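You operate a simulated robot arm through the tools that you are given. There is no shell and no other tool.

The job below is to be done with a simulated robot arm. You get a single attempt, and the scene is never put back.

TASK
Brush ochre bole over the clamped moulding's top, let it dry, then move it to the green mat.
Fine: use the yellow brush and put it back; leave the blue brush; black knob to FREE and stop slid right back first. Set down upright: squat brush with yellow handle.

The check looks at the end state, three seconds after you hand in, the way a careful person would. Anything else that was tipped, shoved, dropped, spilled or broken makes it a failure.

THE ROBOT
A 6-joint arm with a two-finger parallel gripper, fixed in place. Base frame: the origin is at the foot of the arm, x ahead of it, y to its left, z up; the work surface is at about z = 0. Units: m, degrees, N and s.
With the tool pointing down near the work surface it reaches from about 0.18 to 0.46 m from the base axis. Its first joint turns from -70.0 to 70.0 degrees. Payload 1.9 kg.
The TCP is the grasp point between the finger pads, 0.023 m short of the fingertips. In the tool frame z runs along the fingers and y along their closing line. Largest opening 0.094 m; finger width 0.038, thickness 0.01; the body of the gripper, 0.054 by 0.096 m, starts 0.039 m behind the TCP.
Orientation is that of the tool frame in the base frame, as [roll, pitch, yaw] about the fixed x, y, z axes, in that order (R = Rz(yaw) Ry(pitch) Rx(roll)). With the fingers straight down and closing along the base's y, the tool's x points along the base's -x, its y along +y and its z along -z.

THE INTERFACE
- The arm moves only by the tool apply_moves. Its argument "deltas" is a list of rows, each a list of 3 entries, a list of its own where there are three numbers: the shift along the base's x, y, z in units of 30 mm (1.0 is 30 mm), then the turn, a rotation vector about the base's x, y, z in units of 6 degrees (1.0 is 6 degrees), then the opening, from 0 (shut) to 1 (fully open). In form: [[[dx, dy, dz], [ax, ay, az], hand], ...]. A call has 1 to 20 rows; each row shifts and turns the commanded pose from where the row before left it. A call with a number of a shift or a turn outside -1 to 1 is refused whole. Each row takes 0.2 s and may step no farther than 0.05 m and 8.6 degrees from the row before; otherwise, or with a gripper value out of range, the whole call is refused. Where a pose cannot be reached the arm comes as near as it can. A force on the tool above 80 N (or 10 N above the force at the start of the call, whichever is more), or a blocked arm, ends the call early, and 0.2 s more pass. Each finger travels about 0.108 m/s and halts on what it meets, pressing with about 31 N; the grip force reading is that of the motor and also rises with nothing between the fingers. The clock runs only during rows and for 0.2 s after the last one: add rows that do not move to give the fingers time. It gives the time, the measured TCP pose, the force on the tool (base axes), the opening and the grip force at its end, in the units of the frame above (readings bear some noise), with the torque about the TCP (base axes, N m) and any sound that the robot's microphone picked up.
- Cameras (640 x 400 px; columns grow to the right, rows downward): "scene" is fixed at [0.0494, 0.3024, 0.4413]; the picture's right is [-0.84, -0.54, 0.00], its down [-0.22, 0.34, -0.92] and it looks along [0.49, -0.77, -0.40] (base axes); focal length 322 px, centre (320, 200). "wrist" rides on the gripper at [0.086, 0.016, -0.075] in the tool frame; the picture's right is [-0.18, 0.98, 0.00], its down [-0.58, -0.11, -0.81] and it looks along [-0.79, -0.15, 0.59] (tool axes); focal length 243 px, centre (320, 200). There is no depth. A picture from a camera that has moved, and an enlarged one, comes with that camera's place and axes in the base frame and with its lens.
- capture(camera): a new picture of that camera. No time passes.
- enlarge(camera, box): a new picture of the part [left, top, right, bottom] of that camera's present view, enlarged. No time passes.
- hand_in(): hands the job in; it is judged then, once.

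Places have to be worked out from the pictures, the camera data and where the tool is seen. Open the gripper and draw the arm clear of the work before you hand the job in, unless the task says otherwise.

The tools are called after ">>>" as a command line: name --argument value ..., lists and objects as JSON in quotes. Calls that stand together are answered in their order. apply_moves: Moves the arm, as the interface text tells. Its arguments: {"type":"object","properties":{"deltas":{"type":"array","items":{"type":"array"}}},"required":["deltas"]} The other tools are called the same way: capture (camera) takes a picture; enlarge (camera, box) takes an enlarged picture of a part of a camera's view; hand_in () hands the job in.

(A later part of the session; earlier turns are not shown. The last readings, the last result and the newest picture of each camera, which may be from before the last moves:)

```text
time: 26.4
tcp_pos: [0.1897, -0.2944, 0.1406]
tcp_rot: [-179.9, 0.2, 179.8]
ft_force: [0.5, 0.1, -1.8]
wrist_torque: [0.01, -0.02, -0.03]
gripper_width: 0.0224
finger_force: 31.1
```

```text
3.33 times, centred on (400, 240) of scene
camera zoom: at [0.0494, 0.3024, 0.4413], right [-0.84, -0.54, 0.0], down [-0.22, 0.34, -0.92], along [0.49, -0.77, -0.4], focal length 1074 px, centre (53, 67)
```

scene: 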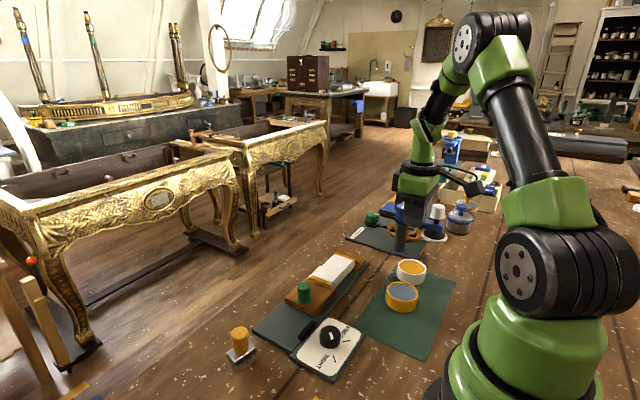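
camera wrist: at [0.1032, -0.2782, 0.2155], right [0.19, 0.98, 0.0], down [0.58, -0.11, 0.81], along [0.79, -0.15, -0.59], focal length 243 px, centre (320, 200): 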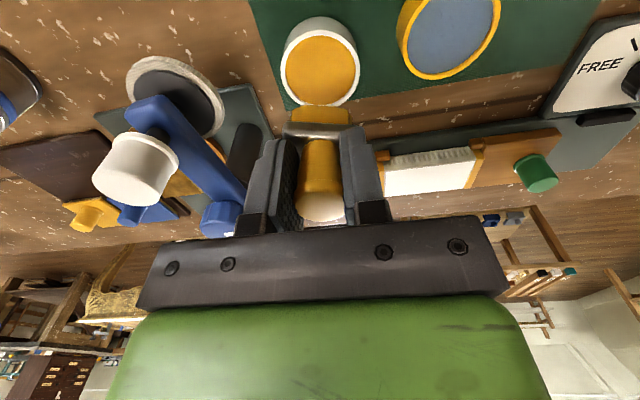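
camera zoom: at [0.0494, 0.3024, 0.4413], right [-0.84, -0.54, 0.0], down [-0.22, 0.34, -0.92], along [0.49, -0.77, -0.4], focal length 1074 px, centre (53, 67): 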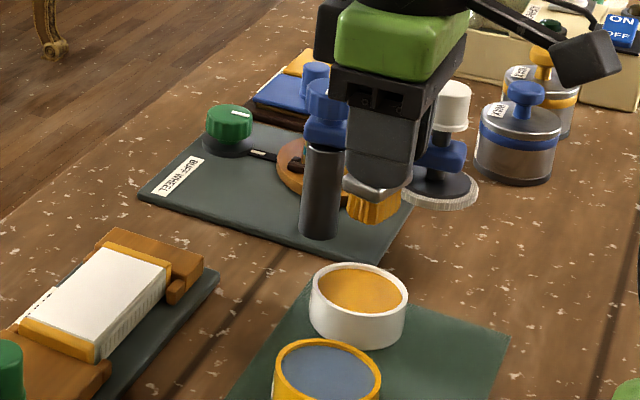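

The brush is loaded. I'll move to above the moulding centre, around (0.333, -0.199), at this height and look again.

>>> apply_moves --deltas '[[[0.34, 0.22, 0], [0, 0, 0], 0], [[0.6, 0.4, 0], [0, 0, 0], 0], [[0.6, 0.4, 0], [0, 0, 0], 0], [[0.6, 0.4, 0], [0, 0, 0], 0], [[0.6, 0.4, 0], [0, 0, 0], 0], [[0.6, 0.4, 0], [0, 0, 0], 0], [[0.6, 0.4, 0], [0, 0, 0], 0], [[0.6, 0.4, 0], [0, 0, 0], 0], [[0.2, 0.13, 0], [0, 0, 0], 0], [[0, 0, 0], [0, 0, 0], 0]]'

>>> capture --camera "wrist"

>>> enlarge --camera "wrist" --box '[220, 0, 420, 130]'

>>> enlarge --camera "scene" --box '[270, 210, 390, 320]'

```text
time: 28.6
tcp_pos: [0.3344, -0.2008, 0.1416]
tcp_rot: [-179.9, 0.2, 179.7]
ft_force: [-0.3, 0.0, -0.4]
wrist_torque: [0.0, 0.0, -0.02]
gripper_width: 0.0227
finger_force: 30.9
```

```text
taken
camera wrist: at [0.2461, -0.1846, 0.216], right [0.19, 0.98, 0.0], down [0.58, -0.11, 0.81], along [0.79, -0.15, -0.59], focal length 243 px, centre (320, 200)
```

wrist: 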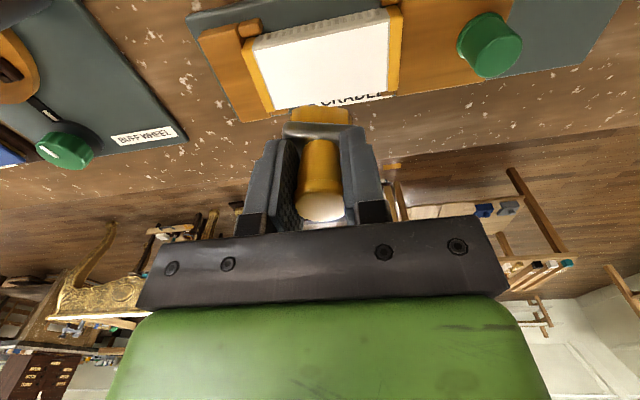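

```text
3.08 times, centred on (320, 65) of wrist
camera zoom: at [0.2461, -0.1846, 0.216], right [0.19, 0.98, 0.0], down [0.58, -0.11, 0.81], along [0.79, -0.15, -0.59], focal length 746 px, centre (320, 615)
```

zoom: 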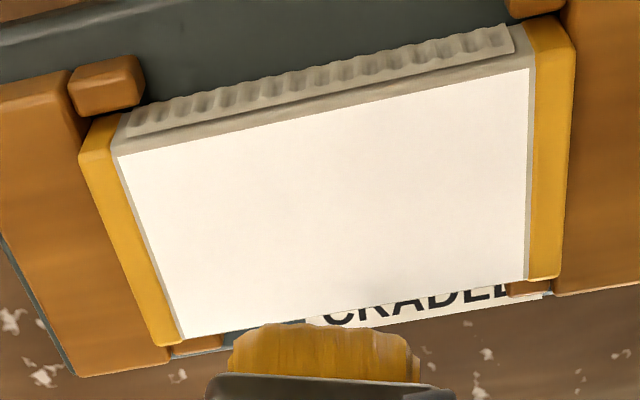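

```text
3.64 times, centred on (330, 265) of scene
camera zoom: at [0.0494, 0.3024, 0.4413], right [-0.84, -0.54, 0.0], down [-0.22, 0.34, -0.92], along [0.49, -0.77, -0.4], focal length 1171 px, centre (284, -36)
```

zoom: 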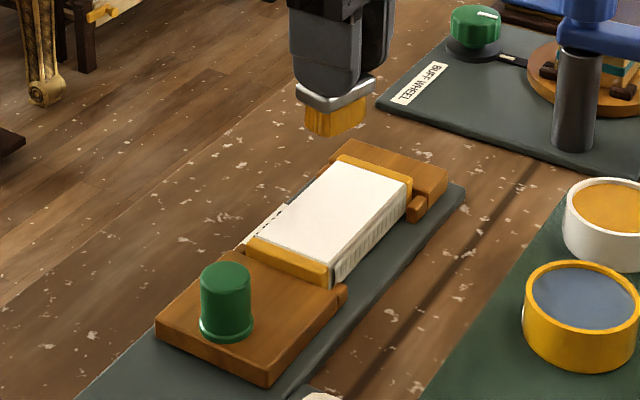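

The white panel spans about x 0.313–0.362 and y -0.246 to -0.150, with its top at z≈0.025, so contact should come at tool z≈0.080. I'll go over the far lane (y≈-0.226) and descend carefully to just above it.

>>> apply_moves --deltas '[[[0, -0.4, -0.4], [0, 0, 0], 0], [[0, -0.42, -0.6], [0, 0, 0], 0], [[0, 0, -0.5], [0, 0, 0], 0], [[0, 0, -0.3], [0, 0, 0], 0], [[0, 0, 0], [0, 0, 0], 0]]'

>>> enlarge --camera "wrist" --box '[220, 60, 420, 190]'

>>> enlarge --camera "scene" --box '[280, 220, 380, 310]'

```text
time: 29.8
tcp_pos: [0.3334, -0.2249, 0.0874]
tcp_rot: [-179.9, 0.2, 179.9]
ft_force: [-0.4, 0.6, -1.1]
wrist_torque: [0.01, 0.01, -0.01]
gripper_width: 0.0226
finger_force: 30.7
```

```text
3.08 times, centred on (320, 125) of wrist
camera zoom: at [0.2466, -0.209, 0.1618], right [0.19, 0.98, 0.0], down [0.58, -0.11, 0.81], along [0.79, -0.15, -0.59], focal length 746 px, centre (320, 431)
```

zoom: 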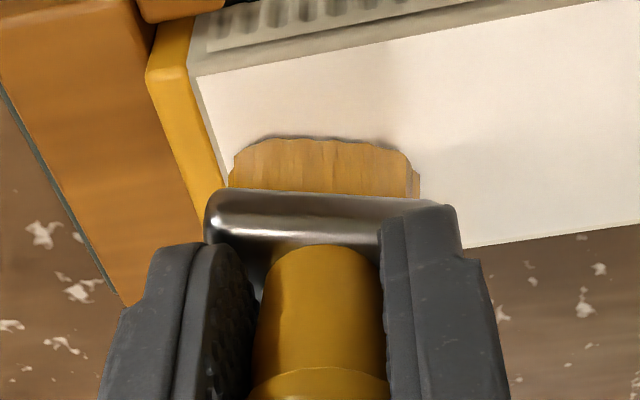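

```text
4.44 times, centred on (330, 265) of scene
camera zoom: at [0.0494, 0.3024, 0.4413], right [-0.84, -0.54, 0.0], down [-0.22, 0.34, -0.92], along [0.49, -0.77, -0.4], focal length 1432 px, centre (276, -89)
```

zoom: 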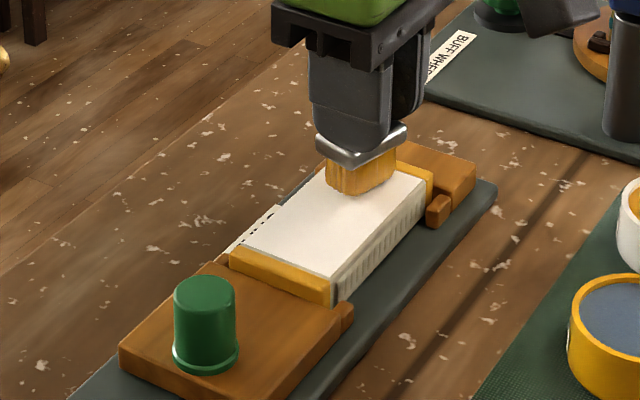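

The brush is a few millimetres above the panel at the far end. I'll descend in about 1 mm steps and check the force.

>>> apply_moves --deltas '[[[0, 0, -0.04], [0, 0, 0], 0], [[0, 0, -0.04], [0, 0, 0], 0], [[0, 0, -0.04], [0, 0, 0], 0], [[0, 0, -0.04], [0, 0, 0], 0]]'

>>> enlarge --camera "scene" --box '[310, 225, 370, 285]'

```text
time: 30.8
tcp_pos: [0.3321, -0.2244, 0.084]
tcp_rot: [-180.0, 0.3, 179.7]
ft_force: [-8.6, -0.2, 23.5]
wrist_torque: [0.11, 0.32, 0.04]
gripper_width: 0.0229
finger_force: 30.9
```

```text
6.67 times, centred on (340, 255) of scene
camera zoom: at [0.0494, 0.3024, 0.4413], right [-0.84, -0.54, 0.0], down [-0.22, 0.34, -0.92], along [0.49, -0.77, -0.4], focal length 2147 px, centre (187, -167)
```

zoom: 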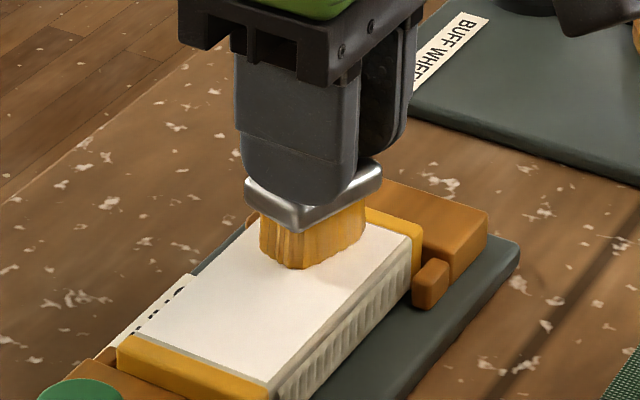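

Contact was made at z≈0.084 with 23 N. I'll ease off about half a millimetre and stroke toward -x, then look for colour.

>>> apply_moves --deltas '[[[0, 0, 0.02], [0, 0, 0], 0], [[-0.15, 0, 0], [0, 0, 0], 0], [[-0.2, 0, 0], [0, 0, 0], 0], [[-0.2, 0, 0], [0, 0, 0], 0], [[0, 0, 0], [0, 0, 0], 0]]'

>>> enlarge --camera "scene" --box '[310, 225, 370, 285]'

>>> enlarge --camera "wrist" --box '[220, 60, 420, 190]'

```text
time: 32.0
tcp_pos: [0.3173, -0.2242, 0.0839]
tcp_rot: [-179.9, 0.3, 179.7]
ft_force: [7.1, 0.9, 21.2]
wrist_torque: [0.09, -0.56, -0.01]
gripper_width: 0.0229
finger_force: 31.3
```

```text
6.67 times, centred on (340, 255) of scene
camera zoom: at [0.0494, 0.3024, 0.4413], right [-0.84, -0.54, 0.0], down [-0.22, 0.34, -0.92], along [0.49, -0.77, -0.4], focal length 2147 px, centre (187, -167)
```

zoom: 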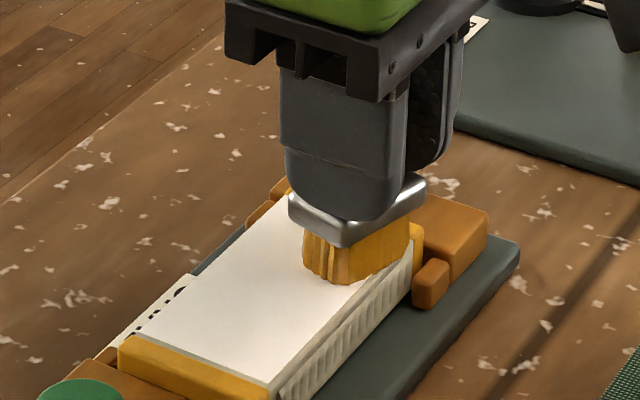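

```text
3.08 times, centred on (320, 125) of wrist
camera zoom: at [0.2305, -0.2086, 0.1579], right [0.19, 0.98, 0.0], down [0.58, -0.11, 0.81], along [0.79, -0.15, -0.59], focal length 746 px, centre (320, 431)
```

zoom: 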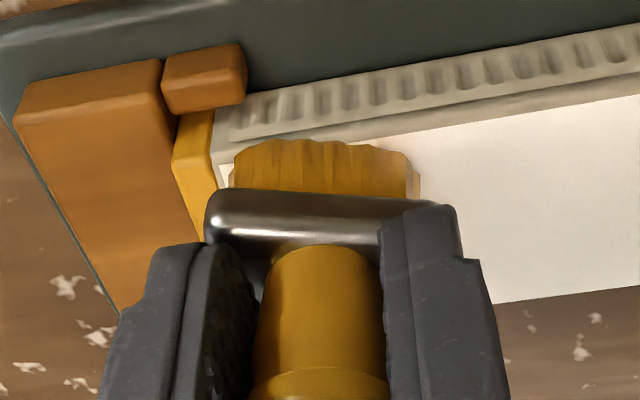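

There is a steady ~21 N of contact, but the area behind the brush is hidden. I'll stroke back toward +x to reveal the swept strip.

>>> apply_moves --deltas '[[[0.15, 0, 0], [0, 0, 0], 0], [[0.2, 0, 0], [0, 0, 0], 0], [[0.2, 0, 0], [0, 0, 0], 0], [[0.2, 0, 0], [0, 0, 0], 0], [[0.2, 0, 0], [0, 0, 0], 0], [[0.2, 0, 0], [0, 0, 0], 0], [[0, 0, 0], [0, 0, 0], 0]]'

>>> enlarge --camera "scene" --box '[310, 225, 370, 285]'

>>> enlarge --camera "wrist" --box '[220, 60, 420, 190]'

```text
time: 33.6
tcp_pos: [0.3519, -0.2256, 0.0822]
tcp_rot: [-179.8, 0.4, 179.7]
ft_force: [-13.9, 1.6, 43.9]
wrist_torque: [0.23, 0.74, 0.03]
gripper_width: 0.0228
finger_force: 31.5
```

```text
6.67 times, centred on (340, 255) of scene
camera zoom: at [0.0493, 0.3024, 0.4413], right [-0.84, -0.54, 0.0], down [-0.22, 0.34, -0.92], along [0.49, -0.77, -0.4], focal length 2147 px, centre (187, -167)
```

zoom: 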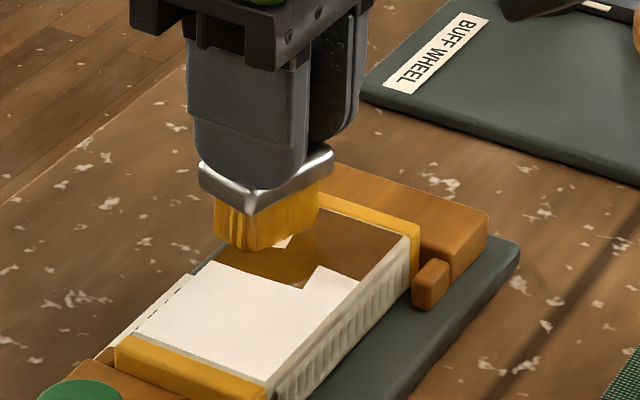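

```text
3.08 times, centred on (320, 125) of wrist
camera zoom: at [0.2649, -0.209, 0.1573], right [0.19, 0.98, 0.0], down [0.58, -0.11, 0.81], along [0.8, -0.15, -0.59], focal length 746 px, centre (320, 431)
```

zoom: 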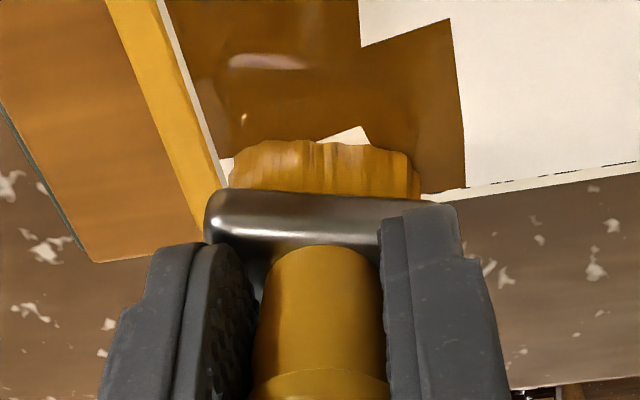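

The stroke lays down wet, glossy brown-ochre bole. I'll ease off slightly to cut the force, finish this lane's +x edge, then shift to the middle lane and stroke -x.

>>> apply_moves --deltas '[[[0, 0, 0.03], [0, 0, 0], 0], [[0.2, 0, 0], [0, 0, 0], 0], [[0, 0, 0], [0, 0, 0], 0], [[-0.1, 0.4, 0], [0, 0, 0], 0], [[0, 0.53, 0], [0, 0, 0], 0], [[-0.2, 0, 0], [0, 0, 0], 0], [[-0.2, 0, 0], [0, 0, 0], 0], [[-0.2, 0, 0], [0, 0, 0], 0], [[-0.2, 0, 0], [0, 0, 0], 0], [[-0.2, 0, 0], [0, 0, 0], 0], [[-0.2, 0, 0], [0, 0, 0], 0], [[0, 0, 0], [0, 0, 0], 0]]'

>>> enlarge --camera "scene" --box '[310, 225, 370, 285]'

>>> enlarge --camera "wrist" --box '[200, 40, 440, 190]'

```text
time: 36.2
tcp_pos: [0.3195, -0.1977, 0.084]
tcp_rot: [-179.8, 0.4, 179.9]
ft_force: [7.3, 0.5, 24.4]
wrist_torque: [0.19, -0.53, 0.02]
gripper_width: 0.0228
finger_force: 30.6
```

```text
6.67 times, centred on (340, 255) of scene
camera zoom: at [0.0493, 0.3024, 0.4413], right [-0.84, -0.54, 0.0], down [-0.22, 0.34, -0.92], along [0.49, -0.77, -0.4], focal length 2147 px, centre (187, -167)
```

zoom: 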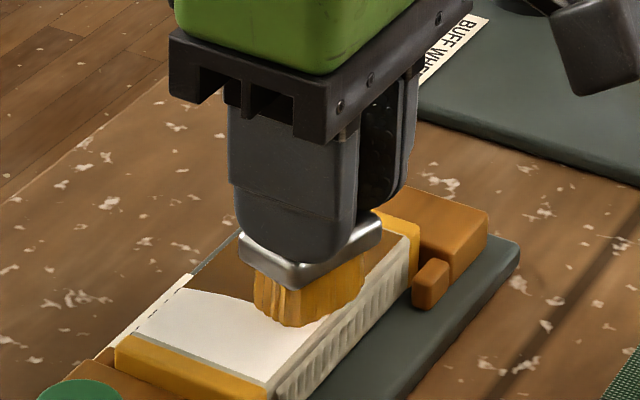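

```text
2.67 times, centred on (320, 115) of wrist
camera zoom: at [0.2323, -0.1809, 0.1576], right [0.19, 0.98, 0.0], down [0.58, -0.11, 0.81], along [0.8, -0.15, -0.59], focal length 647 px, centre (320, 427)
```

zoom: 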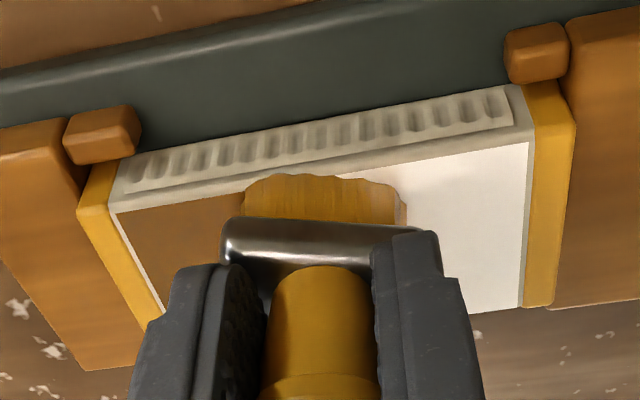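

Lane 1 is evenly covered and lane 2 is being laid. I'll shift to the near lane (y≈-0.170) and stroke toward +x.

>>> apply_moves --deltas '[[[-0.03, 0.4, 0], [0, 0, 0], 0], [[0, 0.5, 0], [0, 0, 0], 0], [[0.2, 0, 0], [0, 0, 0], 0], [[0.2, 0, 0], [0, 0, 0], 0], [[0.2, 0, 0], [0, 0, 0], 0], [[0.2, 0, 0.01], [0, 0, 0], 0], [[0.2, 0, 0.01], [0, 0, 0], 0], [[0.2, 0, 0.01], [0, 0, 0], 0], [[0.1, 0, 0], [0, 0, 0], 0], [[0, 0, 0], [0, 0, 0], 0]]'

>>> enlarge --camera "scene" --box '[300, 225, 370, 295]'

>>> enlarge --camera "wrist" --box '[200, 0, 440, 190]'

```text
time: 38.4
tcp_pos: [0.3549, -0.1677, 0.0838]
tcp_rot: [-179.9, 0.2, 179.7]
ft_force: [-1.2, -1.3, 7.0]
wrist_torque: [0.0, 0.09, -0.01]
gripper_width: 0.023
finger_force: 31.4
```

```text
5.71 times, centred on (335, 260) of scene
camera zoom: at [0.0494, 0.3024, 0.4413], right [-0.84, -0.54, 0.0], down [-0.22, 0.34, -0.92], along [0.49, -0.77, -0.4], focal length 1840 px, centre (234, -143)
```

zoom: 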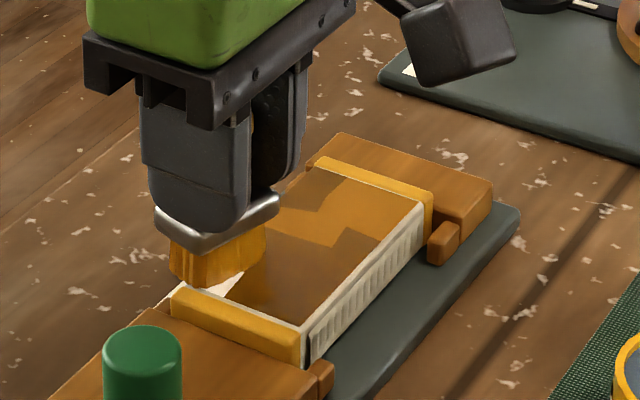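

```text
2.11 times, centred on (320, 95) of wrist
camera zoom: at [0.2681, -0.1529, 0.1582], right [0.19, 0.98, 0.0], down [0.58, -0.11, 0.81], along [0.79, -0.15, -0.59], focal length 511 px, centre (320, 421)
```

zoom: 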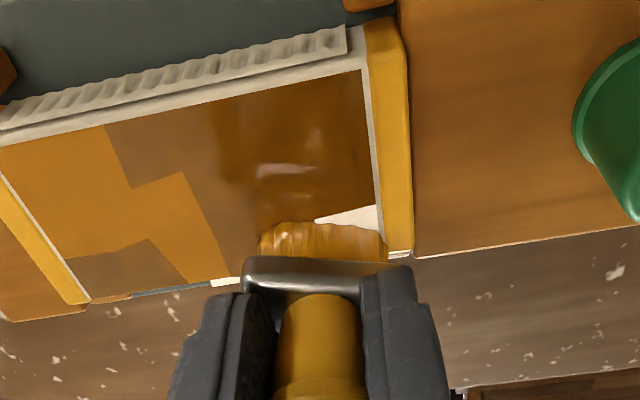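

Coverage is nearly complete, and the earlier lanes are drying from dark brown to ochre. Small white bits remain at the +x edge of this lane and at the lane boundary, so I'll work along that edge.

>>> apply_moves --deltas '[[[0.1, 0.1, -0.01], [0, 0, 0], 0], [[0.1, 0, 0], [0, 0, 0], 0], [[-0.1, 0, 0], [0, 0, 0], 0], [[-0.2, 0, 0], [0, 0, 0], 0], [[0, 0, 0], [0, 0, 0], 0]]'

>>> enlarge --camera "scene" --box '[300, 225, 370, 295]'

>>> enlarge --camera "wrist" --box '[200, 0, 440, 190]'

```text
time: 39.6
tcp_pos: [0.3533, -0.1683, 0.0833]
tcp_rot: [-179.9, 0.2, 179.8]
ft_force: [1.3, 0.0, 2.1]
wrist_torque: [0.03, -0.09, 0.01]
gripper_width: 0.0226
finger_force: 31.1
```

```text
5.71 times, centred on (335, 260) of scene
camera zoom: at [0.0494, 0.3024, 0.4413], right [-0.84, -0.54, 0.0], down [-0.22, 0.34, -0.92], along [0.49, -0.77, -0.4], focal length 1840 px, centre (234, -143)
```

zoom: 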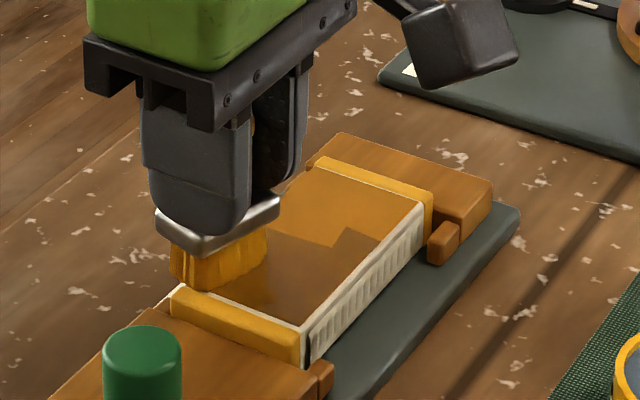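

```text
2.11 times, centred on (320, 95) of wrist
camera zoom: at [0.267, -0.1515, 0.1583], right [0.19, 0.98, 0.0], down [0.58, -0.11, 0.81], along [0.79, -0.15, -0.59], focal length 511 px, centre (320, 421)
```

zoom: 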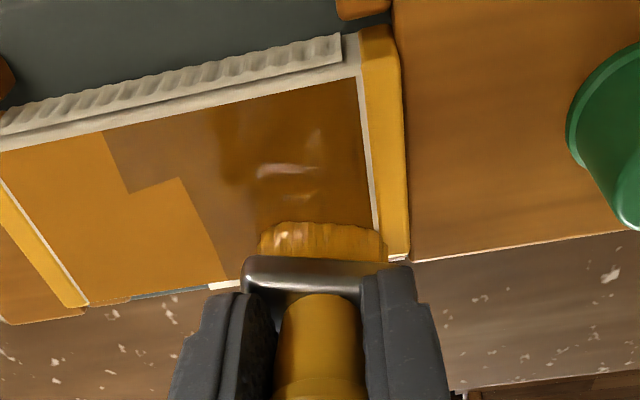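

All visible cells are now coated; the white sliver beyond looks like the CRADLE label. I'll lift straight up and inspect the whole top.

>>> apply_moves --deltas '[[[0, 0, 0.2], [0, 0, 0], 0], [[0, 0, 0.4], [0, 0, 0], 0], [[0, 0, 0.5], [0, 0, 0], 0], [[0, 0, 0.5], [0, 0, 0], 0], [[0, 0, 0.4], [0, 0, 0], 0], [[0, 0, 0], [0, 0, 0], 0]]'

>>> enlarge --camera "scene" --box '[290, 225, 370, 305]'

>>> enlarge --camera "wrist" --box '[140, 0, 400, 160]'

```text
time: 41.0
tcp_pos: [0.3537, -0.1682, 0.1449]
tcp_rot: [-180.0, 0.2, 179.8]
ft_force: [0.3, 0.3, -1.1]
wrist_torque: [0.0, 0.0, -0.02]
gripper_width: 0.0225
finger_force: 31.0
```

```text
5.00 times, centred on (330, 265) of scene
camera zoom: at [0.0494, 0.3024, 0.4413], right [-0.84, -0.54, 0.0], down [-0.22, 0.34, -0.92], along [0.49, -0.77, -0.4], focal length 1610 px, centre (270, -125)
```

zoom: 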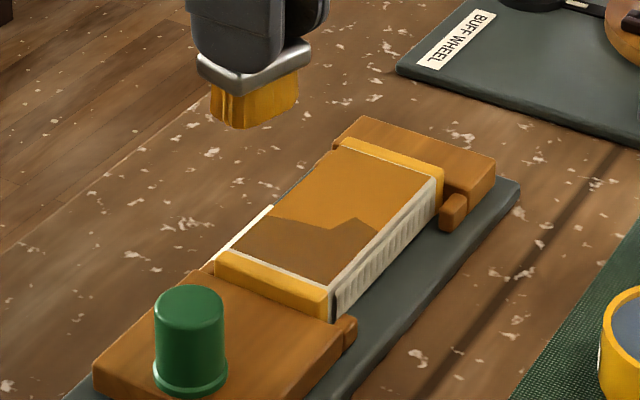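

```text
2.46 times, centred on (270, 80) of wrist
camera zoom: at [0.2675, -0.1516, 0.2191], right [0.19, 0.98, 0.0], down [0.58, -0.11, 0.81], along [0.79, -0.15, -0.59], focal length 597 px, centre (443, 495)
```

zoom: 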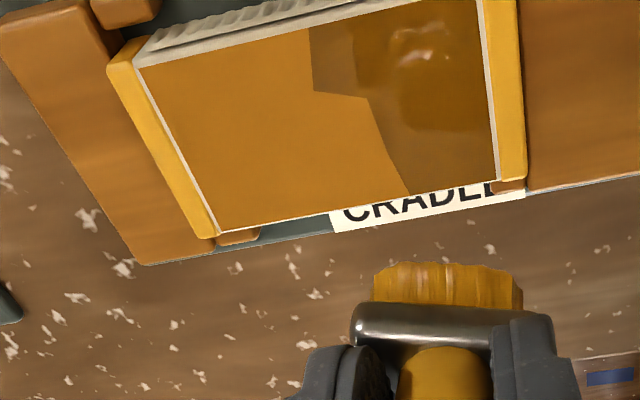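

The top is fully coated, with no bare patches, and it is drying. I'll carry the brush back to above its original spot, around (0.345, 0.0625).

>>> apply_moves --deltas '[[[-0.02, 0.34, 0], [0, 0, 0], 0], [[-0.02, 0.7, 0], [0, 0, 0], 0], [[-0.02, 0.7, 0], [0, 0, 0], 0], [[-0.03, 0.7, 0], [0, 0, 0], 0], [[-0.03, 0.7, 0], [0, 0, 0], 0], [[-0.03, 0.7, 0], [0, 0, 0], 0], [[-0.03, 0.7, 0], [0, 0, 0], 0], [[-0.03, 0.7, 0], [0, 0, 0], 0], [[-0.03, 0.7, 0], [0, 0, 0], 0], [[-0.03, 0.7, 0], [0, 0, 0], 0], [[0, 0.7, 0], [0, 0, 0], 0], [[0, 0.34, 0], [0, 0, 0], 0], [[0, 0, -0.5], [0, 0, 0], 0], [[0, 0, -0.6], [0, 0, 0], 0], [[0, 0, -0.6], [0, 0, 0], 0], [[0, 0, -0.5], [0, 0, 0], 0], [[0, 0, -0.3], [0, 0, 0], 0], [[0, 0, 0], [0, 0, 0], 0]]'

>>> enlarge --camera "wrist" --box '[220, 60, 420, 240]'

>>> enlarge --camera "scene" --box '[200, 300, 280, 380]'

```text
time: 44.8
tcp_pos: [0.3443, 0.0622, 0.0697]
tcp_rot: [180.0, 0.1, 179.6]
ft_force: [-0.5, 0.0, -0.7]
wrist_torque: [-0.02, -0.01, 0.03]
gripper_width: 0.0225
finger_force: 31.0
```

```text
2.22 times, centred on (320, 150) of wrist
camera zoom: at [0.2573, 0.0789, 0.1439], right [0.19, 0.98, 0.0], down [0.58, -0.11, 0.81], along [0.79, -0.15, -0.59], focal length 539 px, centre (320, 311)
```

zoom: 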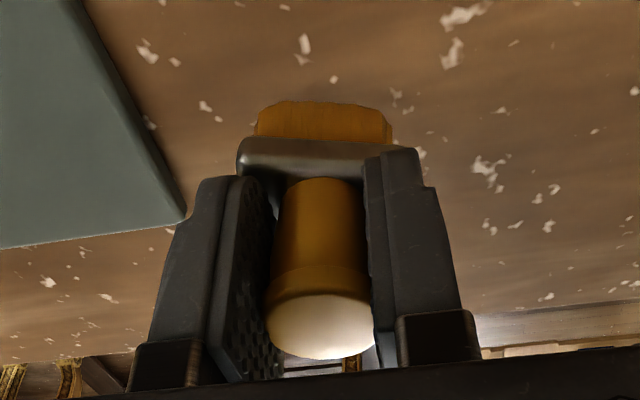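

```text
5.00 times, centred on (240, 340) of scene
camera zoom: at [0.0494, 0.3024, 0.4413], right [-0.84, -0.54, 0.0], down [-0.22, 0.34, -0.92], along [0.49, -0.77, -0.4], focal length 1610 px, centre (720, -500)
```

zoom: 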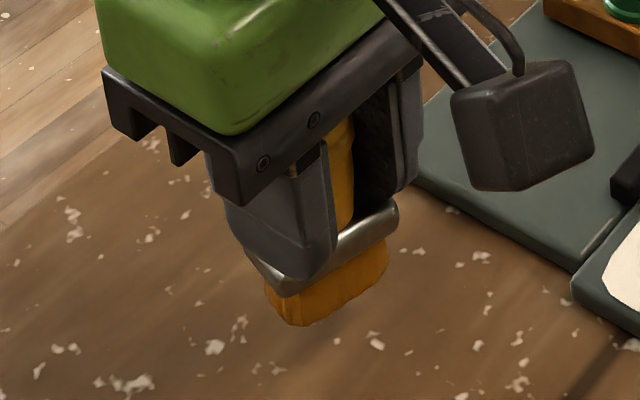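

It hangs upright over its spot. I'll lower in small steps until the bristles touch the bench.

>>> apply_moves --deltas '[[[0, 0, -0.15], [0, 0, 0], 0], [[0, 0, -0.1], [0, 0, 0], 0], [[0, 0, -0.06], [0, 0, 0], 0], [[0, 0, -0.04], [0, 0, 0], 0], [[0, 0, -0.03], [0, 0, 0], 0]]'

```text
time: 46.0
tcp_pos: [0.3462, 0.0625, 0.0582]
tcp_rot: [-180.0, 0.2, 179.7]
ft_force: [0.0, -0.9, -0.8]
wrist_torque: [0.0, 0.01, 0.03]
gripper_width: 0.0225
finger_force: 31.1
```

No contact yet at z≈0.058, so I'll keep going in sub-millimetre steps.

>>> apply_moves --deltas '[[[0, 0, -0.03], [0, 0, 0], 0], [[0, 0, -0.03], [0, 0, 0], 0], [[0, 0, -0.02], [0, 0, 0], 0]]'

>>> enlarge --camera "scene" --box '[200, 300, 280, 380]'

```text
time: 46.8
tcp_pos: [0.3447, 0.0644, 0.0541]
tcp_rot: [-179.8, 0.0, 179.8]
ft_force: [-0.4, 0.3, -1.3]
wrist_torque: [0.01, 0.0, 0.0]
gripper_width: 0.0225
finger_force: 31.3
```

```text
5.00 times, centred on (240, 340) of scene
camera zoom: at [0.0494, 0.3024, 0.4413], right [-0.84, -0.54, 0.0], down [-0.22, 0.34, -0.92], along [0.49, -0.77, -0.4], focal length 1610 px, centre (720, -500)
```

zoom: 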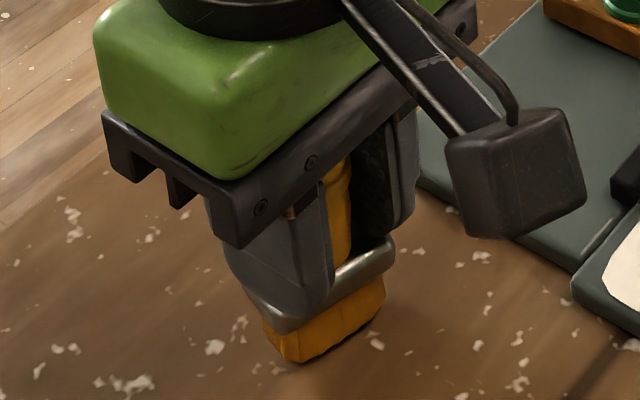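

It's very close, but the force still shows no contact. I'll take a few more tiny steps.

>>> apply_moves --deltas '[[[0, 0, -0.02], [0, 0, 0], 0], [[0, 0, -0.02], [0, 0, 0], 0]]'

```text
time: 47.4
tcp_pos: [0.3454, 0.0647, 0.0538]
tcp_rot: [-179.9, 0.2, 179.7]
ft_force: [0.0, -0.5, -0.7]
wrist_torque: [0.01, 0.02, -0.01]
gripper_width: 0.0227
finger_force: 31.5
```

>>> apply_moves --deltas '[[[0, 0, -0.02], [0, 0, 0], 0], [[0, 0, -0.02], [0, 0, 0], 0]]'

>>> enlarge --camera "wrist" --box '[220, 60, 420, 240]'

>>> enlarge --camera "scene" --box '[220, 320, 270, 370]'

```text
time: 48.0
tcp_pos: [0.3449, 0.0629, 0.0532]
tcp_rot: [-180.0, 0.2, 179.7]
ft_force: [-0.4, -0.2, -0.4]
wrist_torque: [0.0, 0.02, -0.02]
gripper_width: 0.0228
finger_force: 31.0
```

```text
2.22 times, centred on (320, 150) of wrist
camera zoom: at [0.2582, 0.0793, 0.1278], right [0.19, 0.98, 0.0], down [0.58, -0.11, 0.81], along [0.79, -0.15, -0.59], focal length 539 px, centre (320, 311)
```

zoom: 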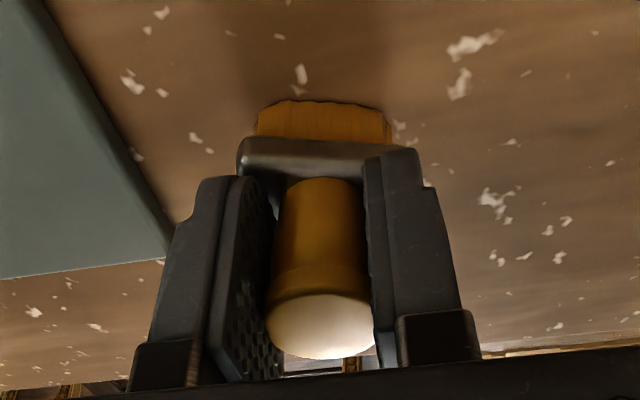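

```text
8.00 times, centred on (245, 345) of scene
camera zoom: at [0.0494, 0.3024, 0.4413], right [-0.84, -0.54, 0.0], down [-0.22, 0.34, -0.92], along [0.49, -0.77, -0.4], focal length 2577 px, centre (920, -960)
```

zoom: 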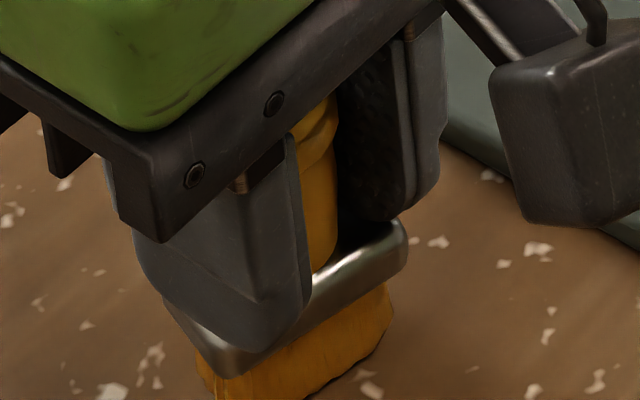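

The readings still show no contact force; the brush probably rode up a little in the grip when it was pressed. I'll continue down in 0.5 mm steps.

>>> apply_moves --deltas '[[[0, 0, -0.02], [0, 0, 0], 0], [[0, 0, -0.02], [0, 0, 0], 0], [[0, 0, -0.01], [0, 0, 0], 0]]'

```text
time: 48.8
tcp_pos: [0.3445, 0.0634, 0.053]
tcp_rot: [179.9, 0.2, 179.6]
ft_force: [-3.9, -2.1, 11.2]
wrist_torque: [-0.07, 0.02, 0.02]
gripper_width: 0.0226
finger_force: 31.3
```

The bristles are on the bench (11 N). I'll ease up a touch and open the hand gradually.

>>> apply_moves --deltas '[[[0, 0, 0.01], [0, 0, 0], 0], [[0, 0, 0], [0, 0, 0], 0.3], [[0, 0, 0], [0, 0, 0], 0.5], [[0, 0, 0], [0, 0, 0], 0.8], [[0, 0, 0], [0, 0, 0], 1], [[0, 0, 0], [0, 0, 0], 1], [[0, 0, 0.3], [0, 0, 0], 1], [[0, 0, 0.6], [0, 0, 0], 1], [[0, 0, 1], [0, 0, 0], 1], [[0, 0, 1], [0, 0, 0], 1], [[0, 0, 0], [0, 0, 0], 1]]'

>>> capture --camera "scene"

>>> enlarge --camera "wrist" --box '[240, 0, 400, 120]'

>>> enlarge --camera "scene" --box '[210, 315, 270, 375]'

>>> enlarge --camera "scene" --box '[270, 230, 380, 330]'

```text
time: 51.2
tcp_pos: [0.3437, 0.0631, 0.1405]
tcp_rot: [-180.0, 0.2, 179.8]
ft_force: [-0.8, 0.4, -0.5]
wrist_torque: [0.01, -0.01, -0.03]
gripper_width: 0.0939
finger_force: 0.0
```

```text
taken
```

scene: 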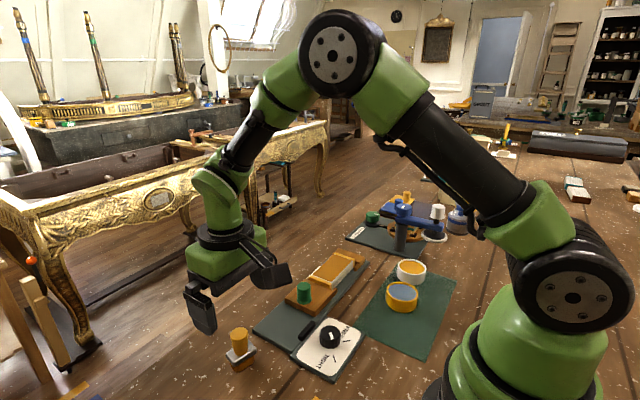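

```text
3.33 times, centred on (320, 60) of wrist
camera zoom: at [0.2574, 0.0794, 0.2152], right [0.19, 0.98, 0.0], down [0.58, -0.11, 0.81], along [0.79, -0.15, -0.59], focal length 809 px, centre (320, 667)
```

zoom: 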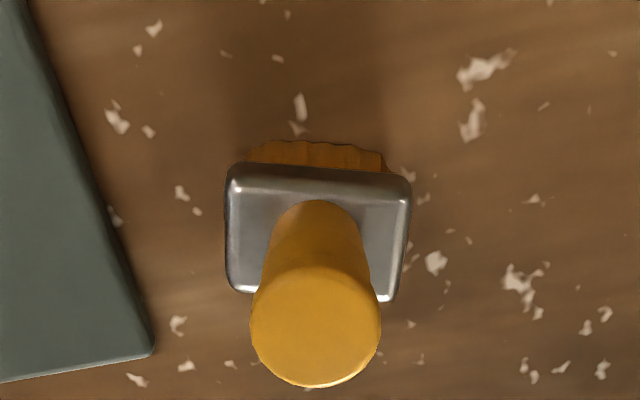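

```text
6.67 times, centred on (240, 345) of scene
camera zoom: at [0.0494, 0.3024, 0.4413], right [-0.84, -0.54, 0.0], down [-0.22, 0.34, -0.92], along [0.49, -0.77, -0.4], focal length 2147 px, centre (853, -767)
```

zoom: 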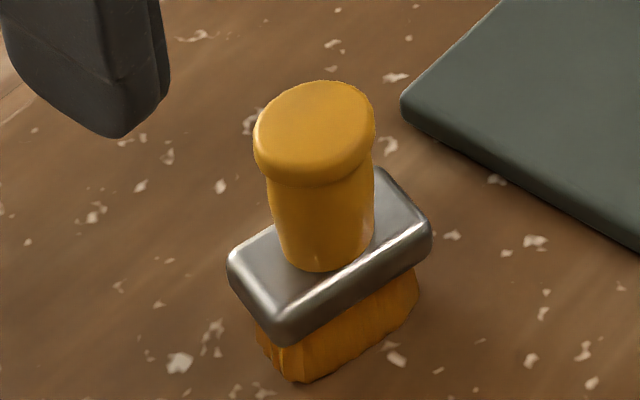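

```text
4.00 times, centred on (325, 280) of scene
camera zoom: at [0.0494, 0.3024, 0.4413], right [-0.84, -0.54, 0.0], down [-0.22, 0.34, -0.92], along [0.49, -0.77, -0.4], focal length 1288 px, centre (300, -120)
```

zoom: 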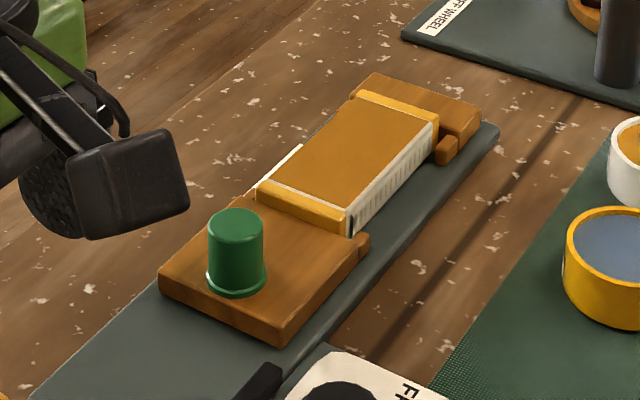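

The brush is back upright within a millimetre or two of where it began. The moulding top is now an even matte ochre, so it looks dry. Next comes the black knob: I'll move above it at about (0.245, -0.038), turning the hand -45° on the way so that +90° is available.

>>> apply_moves --deltas '[[[-0.3, -0.3, 0], [0, 0, 0], 1], [[-0.5, -0.5, 0], [0, 0, -1], 1], [[-0.5, -0.5, 0], [0, 0, -1], 0.8], [[-0.5, -0.5, 0], [0, 0, -1], 0.7], [[-0.5, -0.5, 0], [0, 0, -1], 0.65], [[-0.5, -0.5, 0], [0, 0, -1], 0.65], [[-0.4, -0.4, 0], [0, 0, -1], 0.65], [[-0.1, -0.17, 0], [0, 0, -1], 0.65], [[0, 0, 0], [0, 0, -0.5], 0.65], [[0, 0, 0], [0, 0, 0], 0.65]]'

>>> capture --camera "wrist"

>>> enlarge --camera "scene" --box '[280, 280, 380, 390]'

```text
time: 53.4
tcp_pos: [0.2456, -0.038, 0.139]
tcp_rot: [-179.9, 0.1, 134.7]
ft_force: [-0.3, 0.1, -0.7]
wrist_torque: [0.03, 0.01, -0.02]
gripper_width: 0.0609
finger_force: 0.1
```

```text
taken
camera wrist: at [0.1965, 0.0354, 0.2138], right [0.83, 0.56, 0.0], down [0.33, -0.49, 0.81], along [0.45, -0.67, -0.59], focal length 243 px, centre (320, 200)
```

wrist: 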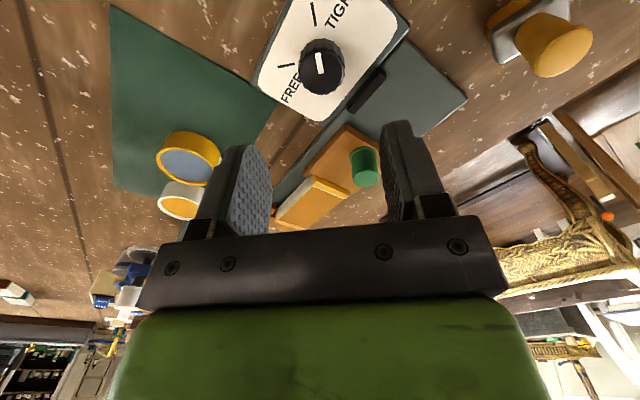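

```text
3.64 times, centred on (330, 335) of scene
camera zoom: at [0.0494, 0.3024, 0.4413], right [-0.84, -0.54, 0.0], down [-0.22, 0.34, -0.92], along [0.49, -0.77, -0.4], focal length 1171 px, centre (284, -291)
```

zoom: 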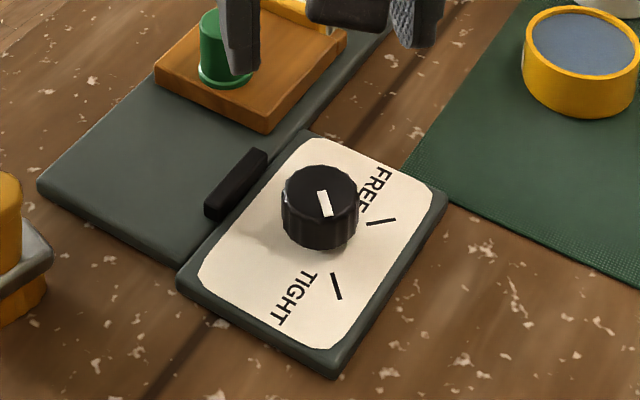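

>>> enlarge --camera "wrist" --box '[250, 0, 410, 130]'

```text
3.08 times, centred on (330, 65) of wrist
camera zoom: at [0.1965, 0.0354, 0.2138], right [0.83, 0.56, 0.0], down [0.33, -0.49, 0.81], along [0.45, -0.67, -0.59], focal length 746 px, centre (289, 615)
```

zoom: 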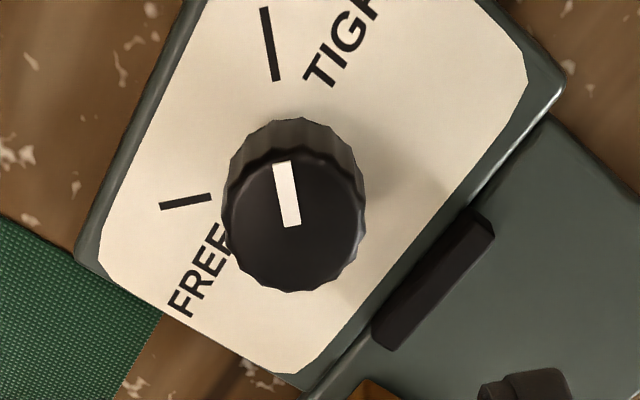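

The knob is centred at about (0.2463, -0.0372), with TIGHT at 135° and FREE at 226°. I'll descend to z≈0.039 with the fingers just wide enough to straddle it.

>>> apply_moves --deltas '[[[0.025, 0.025, -0.8], [0, 0, 0], 0.65], [[0, 0, -0.9], [0, 0, 0], 0.65], [[0, 0, -0.8], [0, 0, 0], 0.65], [[0, 0, -0.5], [0, 0, 0], 0.65], [[0, 0, -0.3], [0, 0, 0], 0.65], [[0, 0, 0], [0, 0, 0], 0.65]]'

>>> capture --camera "wrist"

>>> enlarge --camera "scene" --box '[280, 280, 380, 390]'

```text
time: 54.8
tcp_pos: [0.2457, -0.0367, 0.04]
tcp_rot: [180.0, 0.1, 134.7]
ft_force: [-0.6, 0.5, -0.4]
wrist_torque: [-0.02, 0.02, -0.01]
gripper_width: 0.061
finger_force: 0.0
```

```text
taken
camera wrist: at [0.1964, 0.0363, 0.1153], right [0.83, 0.56, 0.0], down [0.33, -0.49, 0.81], along [0.45, -0.67, -0.59], focal length 243 px, centre (320, 200)
```

wrist: 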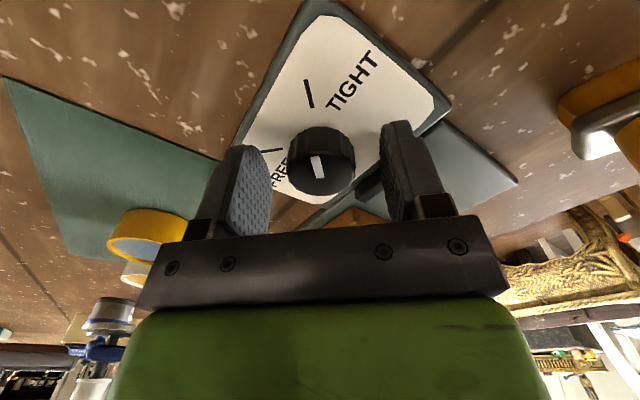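

```text
3.64 times, centred on (330, 335) of scene
camera zoom: at [0.0494, 0.3024, 0.4413], right [-0.84, -0.54, 0.0], down [-0.22, 0.34, -0.92], along [0.49, -0.77, -0.4], focal length 1171 px, centre (284, -291)
```

zoom: 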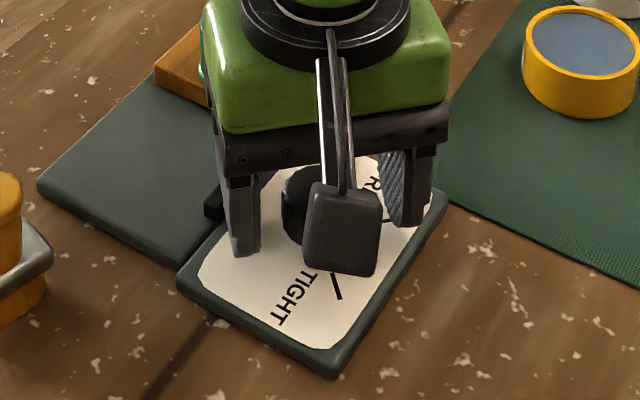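

The knob sits centred between the fingers, clear of the black tab. I'll close on it and turn +84° first, then check.

>>> apply_moves --deltas '[[[0, 0, -0.05], [0, 0, 0], 0.4], [[0, 0, 0], [0, 0, 0], 0.1], [[0, 0, 0], [0, 0, 0], 0], [[0, 0, 0], [0, 0, 0], 0], [[0, 0, 0], [0, 0, 0.5], 0], [[0, 0, 0], [0, 0, 1], 0], [[0, 0, 0], [0, 0, 1], 0], [[0, 0, 0], [0, 0, 1], 0], [[0, 0, 0], [0, 0, 1], 0], [[0, 0, 0], [0, 0, 1], 0], [[0, 0, 0], [0, 0, 1], 0], [[0, 0, 0], [0, 0, 1], 0], [[0, 0, 0], [0, 0, 1], 0], [[0, 0, 0], [0, 0, 1], 0], [[0, 0, 0], [0, 0, 1], 0], [[0, 0, 0], [0, 0, 1], 0], [[0, 0, 0], [0, 0, 1], 0], [[0, 0, 0], [0, 0, 1], 0], [[0, 0, 0], [0, 0, 0.5], 0], [[0, 0, 0], [0, 0, 0], 0]]'

>>> capture --camera "wrist"

>>> enlarge --camera "scene" --box '[280, 280, 380, 390]'

```text
time: 59.0
tcp_pos: [0.2479, -0.0355, 0.0382]
tcp_rot: [-179.7, 0.4, -141.2]
ft_force: [14.3, -35.2, -10.0]
wrist_torque: [0.36, -0.11, -0.62]
gripper_width: 0.0337
finger_force: 44.8
```

```text
taken
camera wrist: at [0.17, -0.078, 0.1125], right [-0.47, 0.88, 0.0], down [0.51, 0.28, 0.81], along [0.72, 0.38, -0.59], focal length 243 px, centre (320, 200)
```

wrist: 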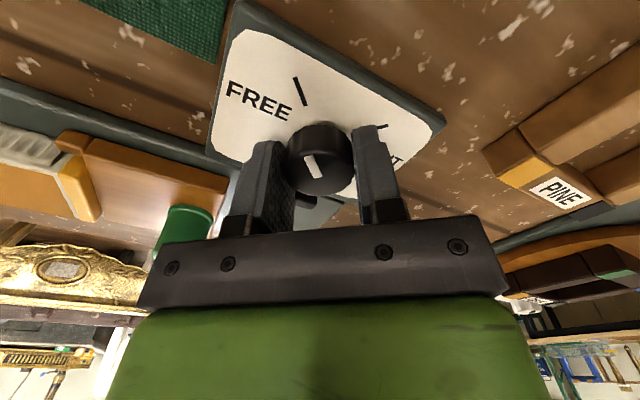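

```text
3.64 times, centred on (330, 335) of scene
camera zoom: at [0.0494, 0.3024, 0.4413], right [-0.84, -0.54, 0.0], down [-0.22, 0.34, -0.92], along [0.49, -0.77, -0.4], focal length 1171 px, centre (284, -291)
```

zoom: 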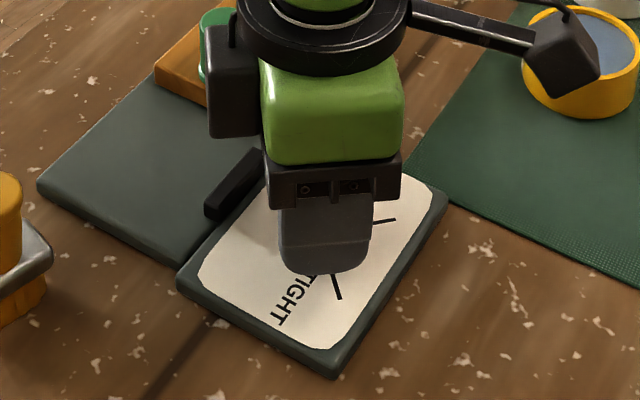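

The knob turned with the hand and its pointer is now near the FREE tick. I'll zoom in to judge the remaining angle.

>>> enlarge --camera "wrist" --box '[250, 60, 400, 210]'

```text
2.67 times, centred on (325, 135) of wrist
camera zoom: at [0.17, -0.078, 0.1125], right [-0.47, 0.88, 0.0], down [0.51, 0.28, 0.81], along [0.72, 0.38, -0.59], focal length 647 px, centre (307, 373)
```

zoom: 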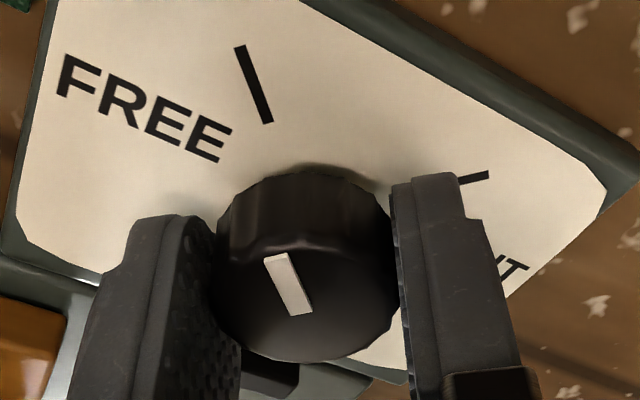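

The pointer direction computes to about 225° and the FREE tick to 224–226°, so it's on FREE. I'll open, rise and check that it holds.

>>> apply_moves --deltas '[[[0, 0, 0], [0, 0, 0], 0.4], [[0, 0, 0], [0, 0, 0], 0.6], [[0, 0, 0], [0, 0, 0], 0.7], [[0, 0, 0.4], [0, 0, 0], 0.7], [[0, 0, 0.8], [0, 0, 0], 0.7], [[0, 0, 0.9], [0, 0, 0], 0.7], [[0, 0, 0.9], [0, 0, 0], 0.7], [[0, 0, 0], [0, 0, 0], 0.7]]'

>>> enlarge --camera "wrist" --box '[220, 0, 420, 150]'

>>> enlarge --camera "scene" --box '[280, 280, 380, 390]'

```text
time: 60.8
tcp_pos: [0.2473, -0.0395, 0.1225]
tcp_rot: [180.0, 0.2, -141.3]
ft_force: [0.7, -0.7, 0.5]
wrist_torque: [0.0, 0.02, 0.02]
gripper_width: 0.0657
finger_force: 0.1
out of reach, approached as far as the arm can: row 4
```

```text
2.67 times, centred on (320, 75) of wrist
camera zoom: at [0.1685, -0.0806, 0.1972], right [-0.47, 0.88, 0.0], down [0.52, 0.28, 0.81], along [0.71, 0.38, -0.59], focal length 647 px, centre (320, 533)
```

zoom: 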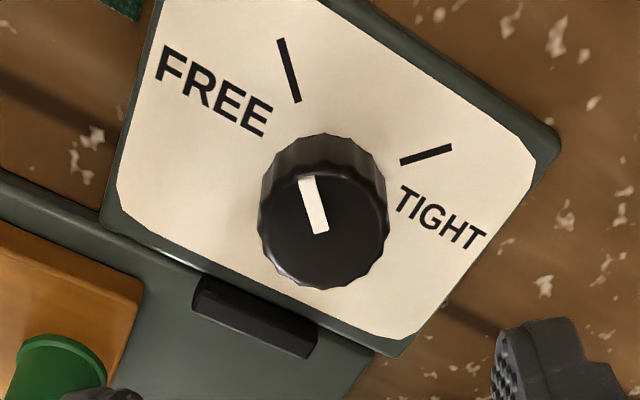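

```text
3.64 times, centred on (330, 335) of scene
camera zoom: at [0.0494, 0.3024, 0.4413], right [-0.84, -0.54, 0.0], down [-0.22, 0.34, -0.92], along [0.49, -0.77, -0.4], focal length 1171 px, centre (284, -291)
```

zoom: 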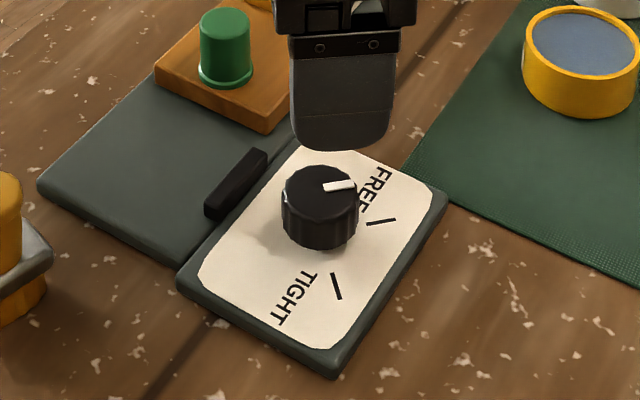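

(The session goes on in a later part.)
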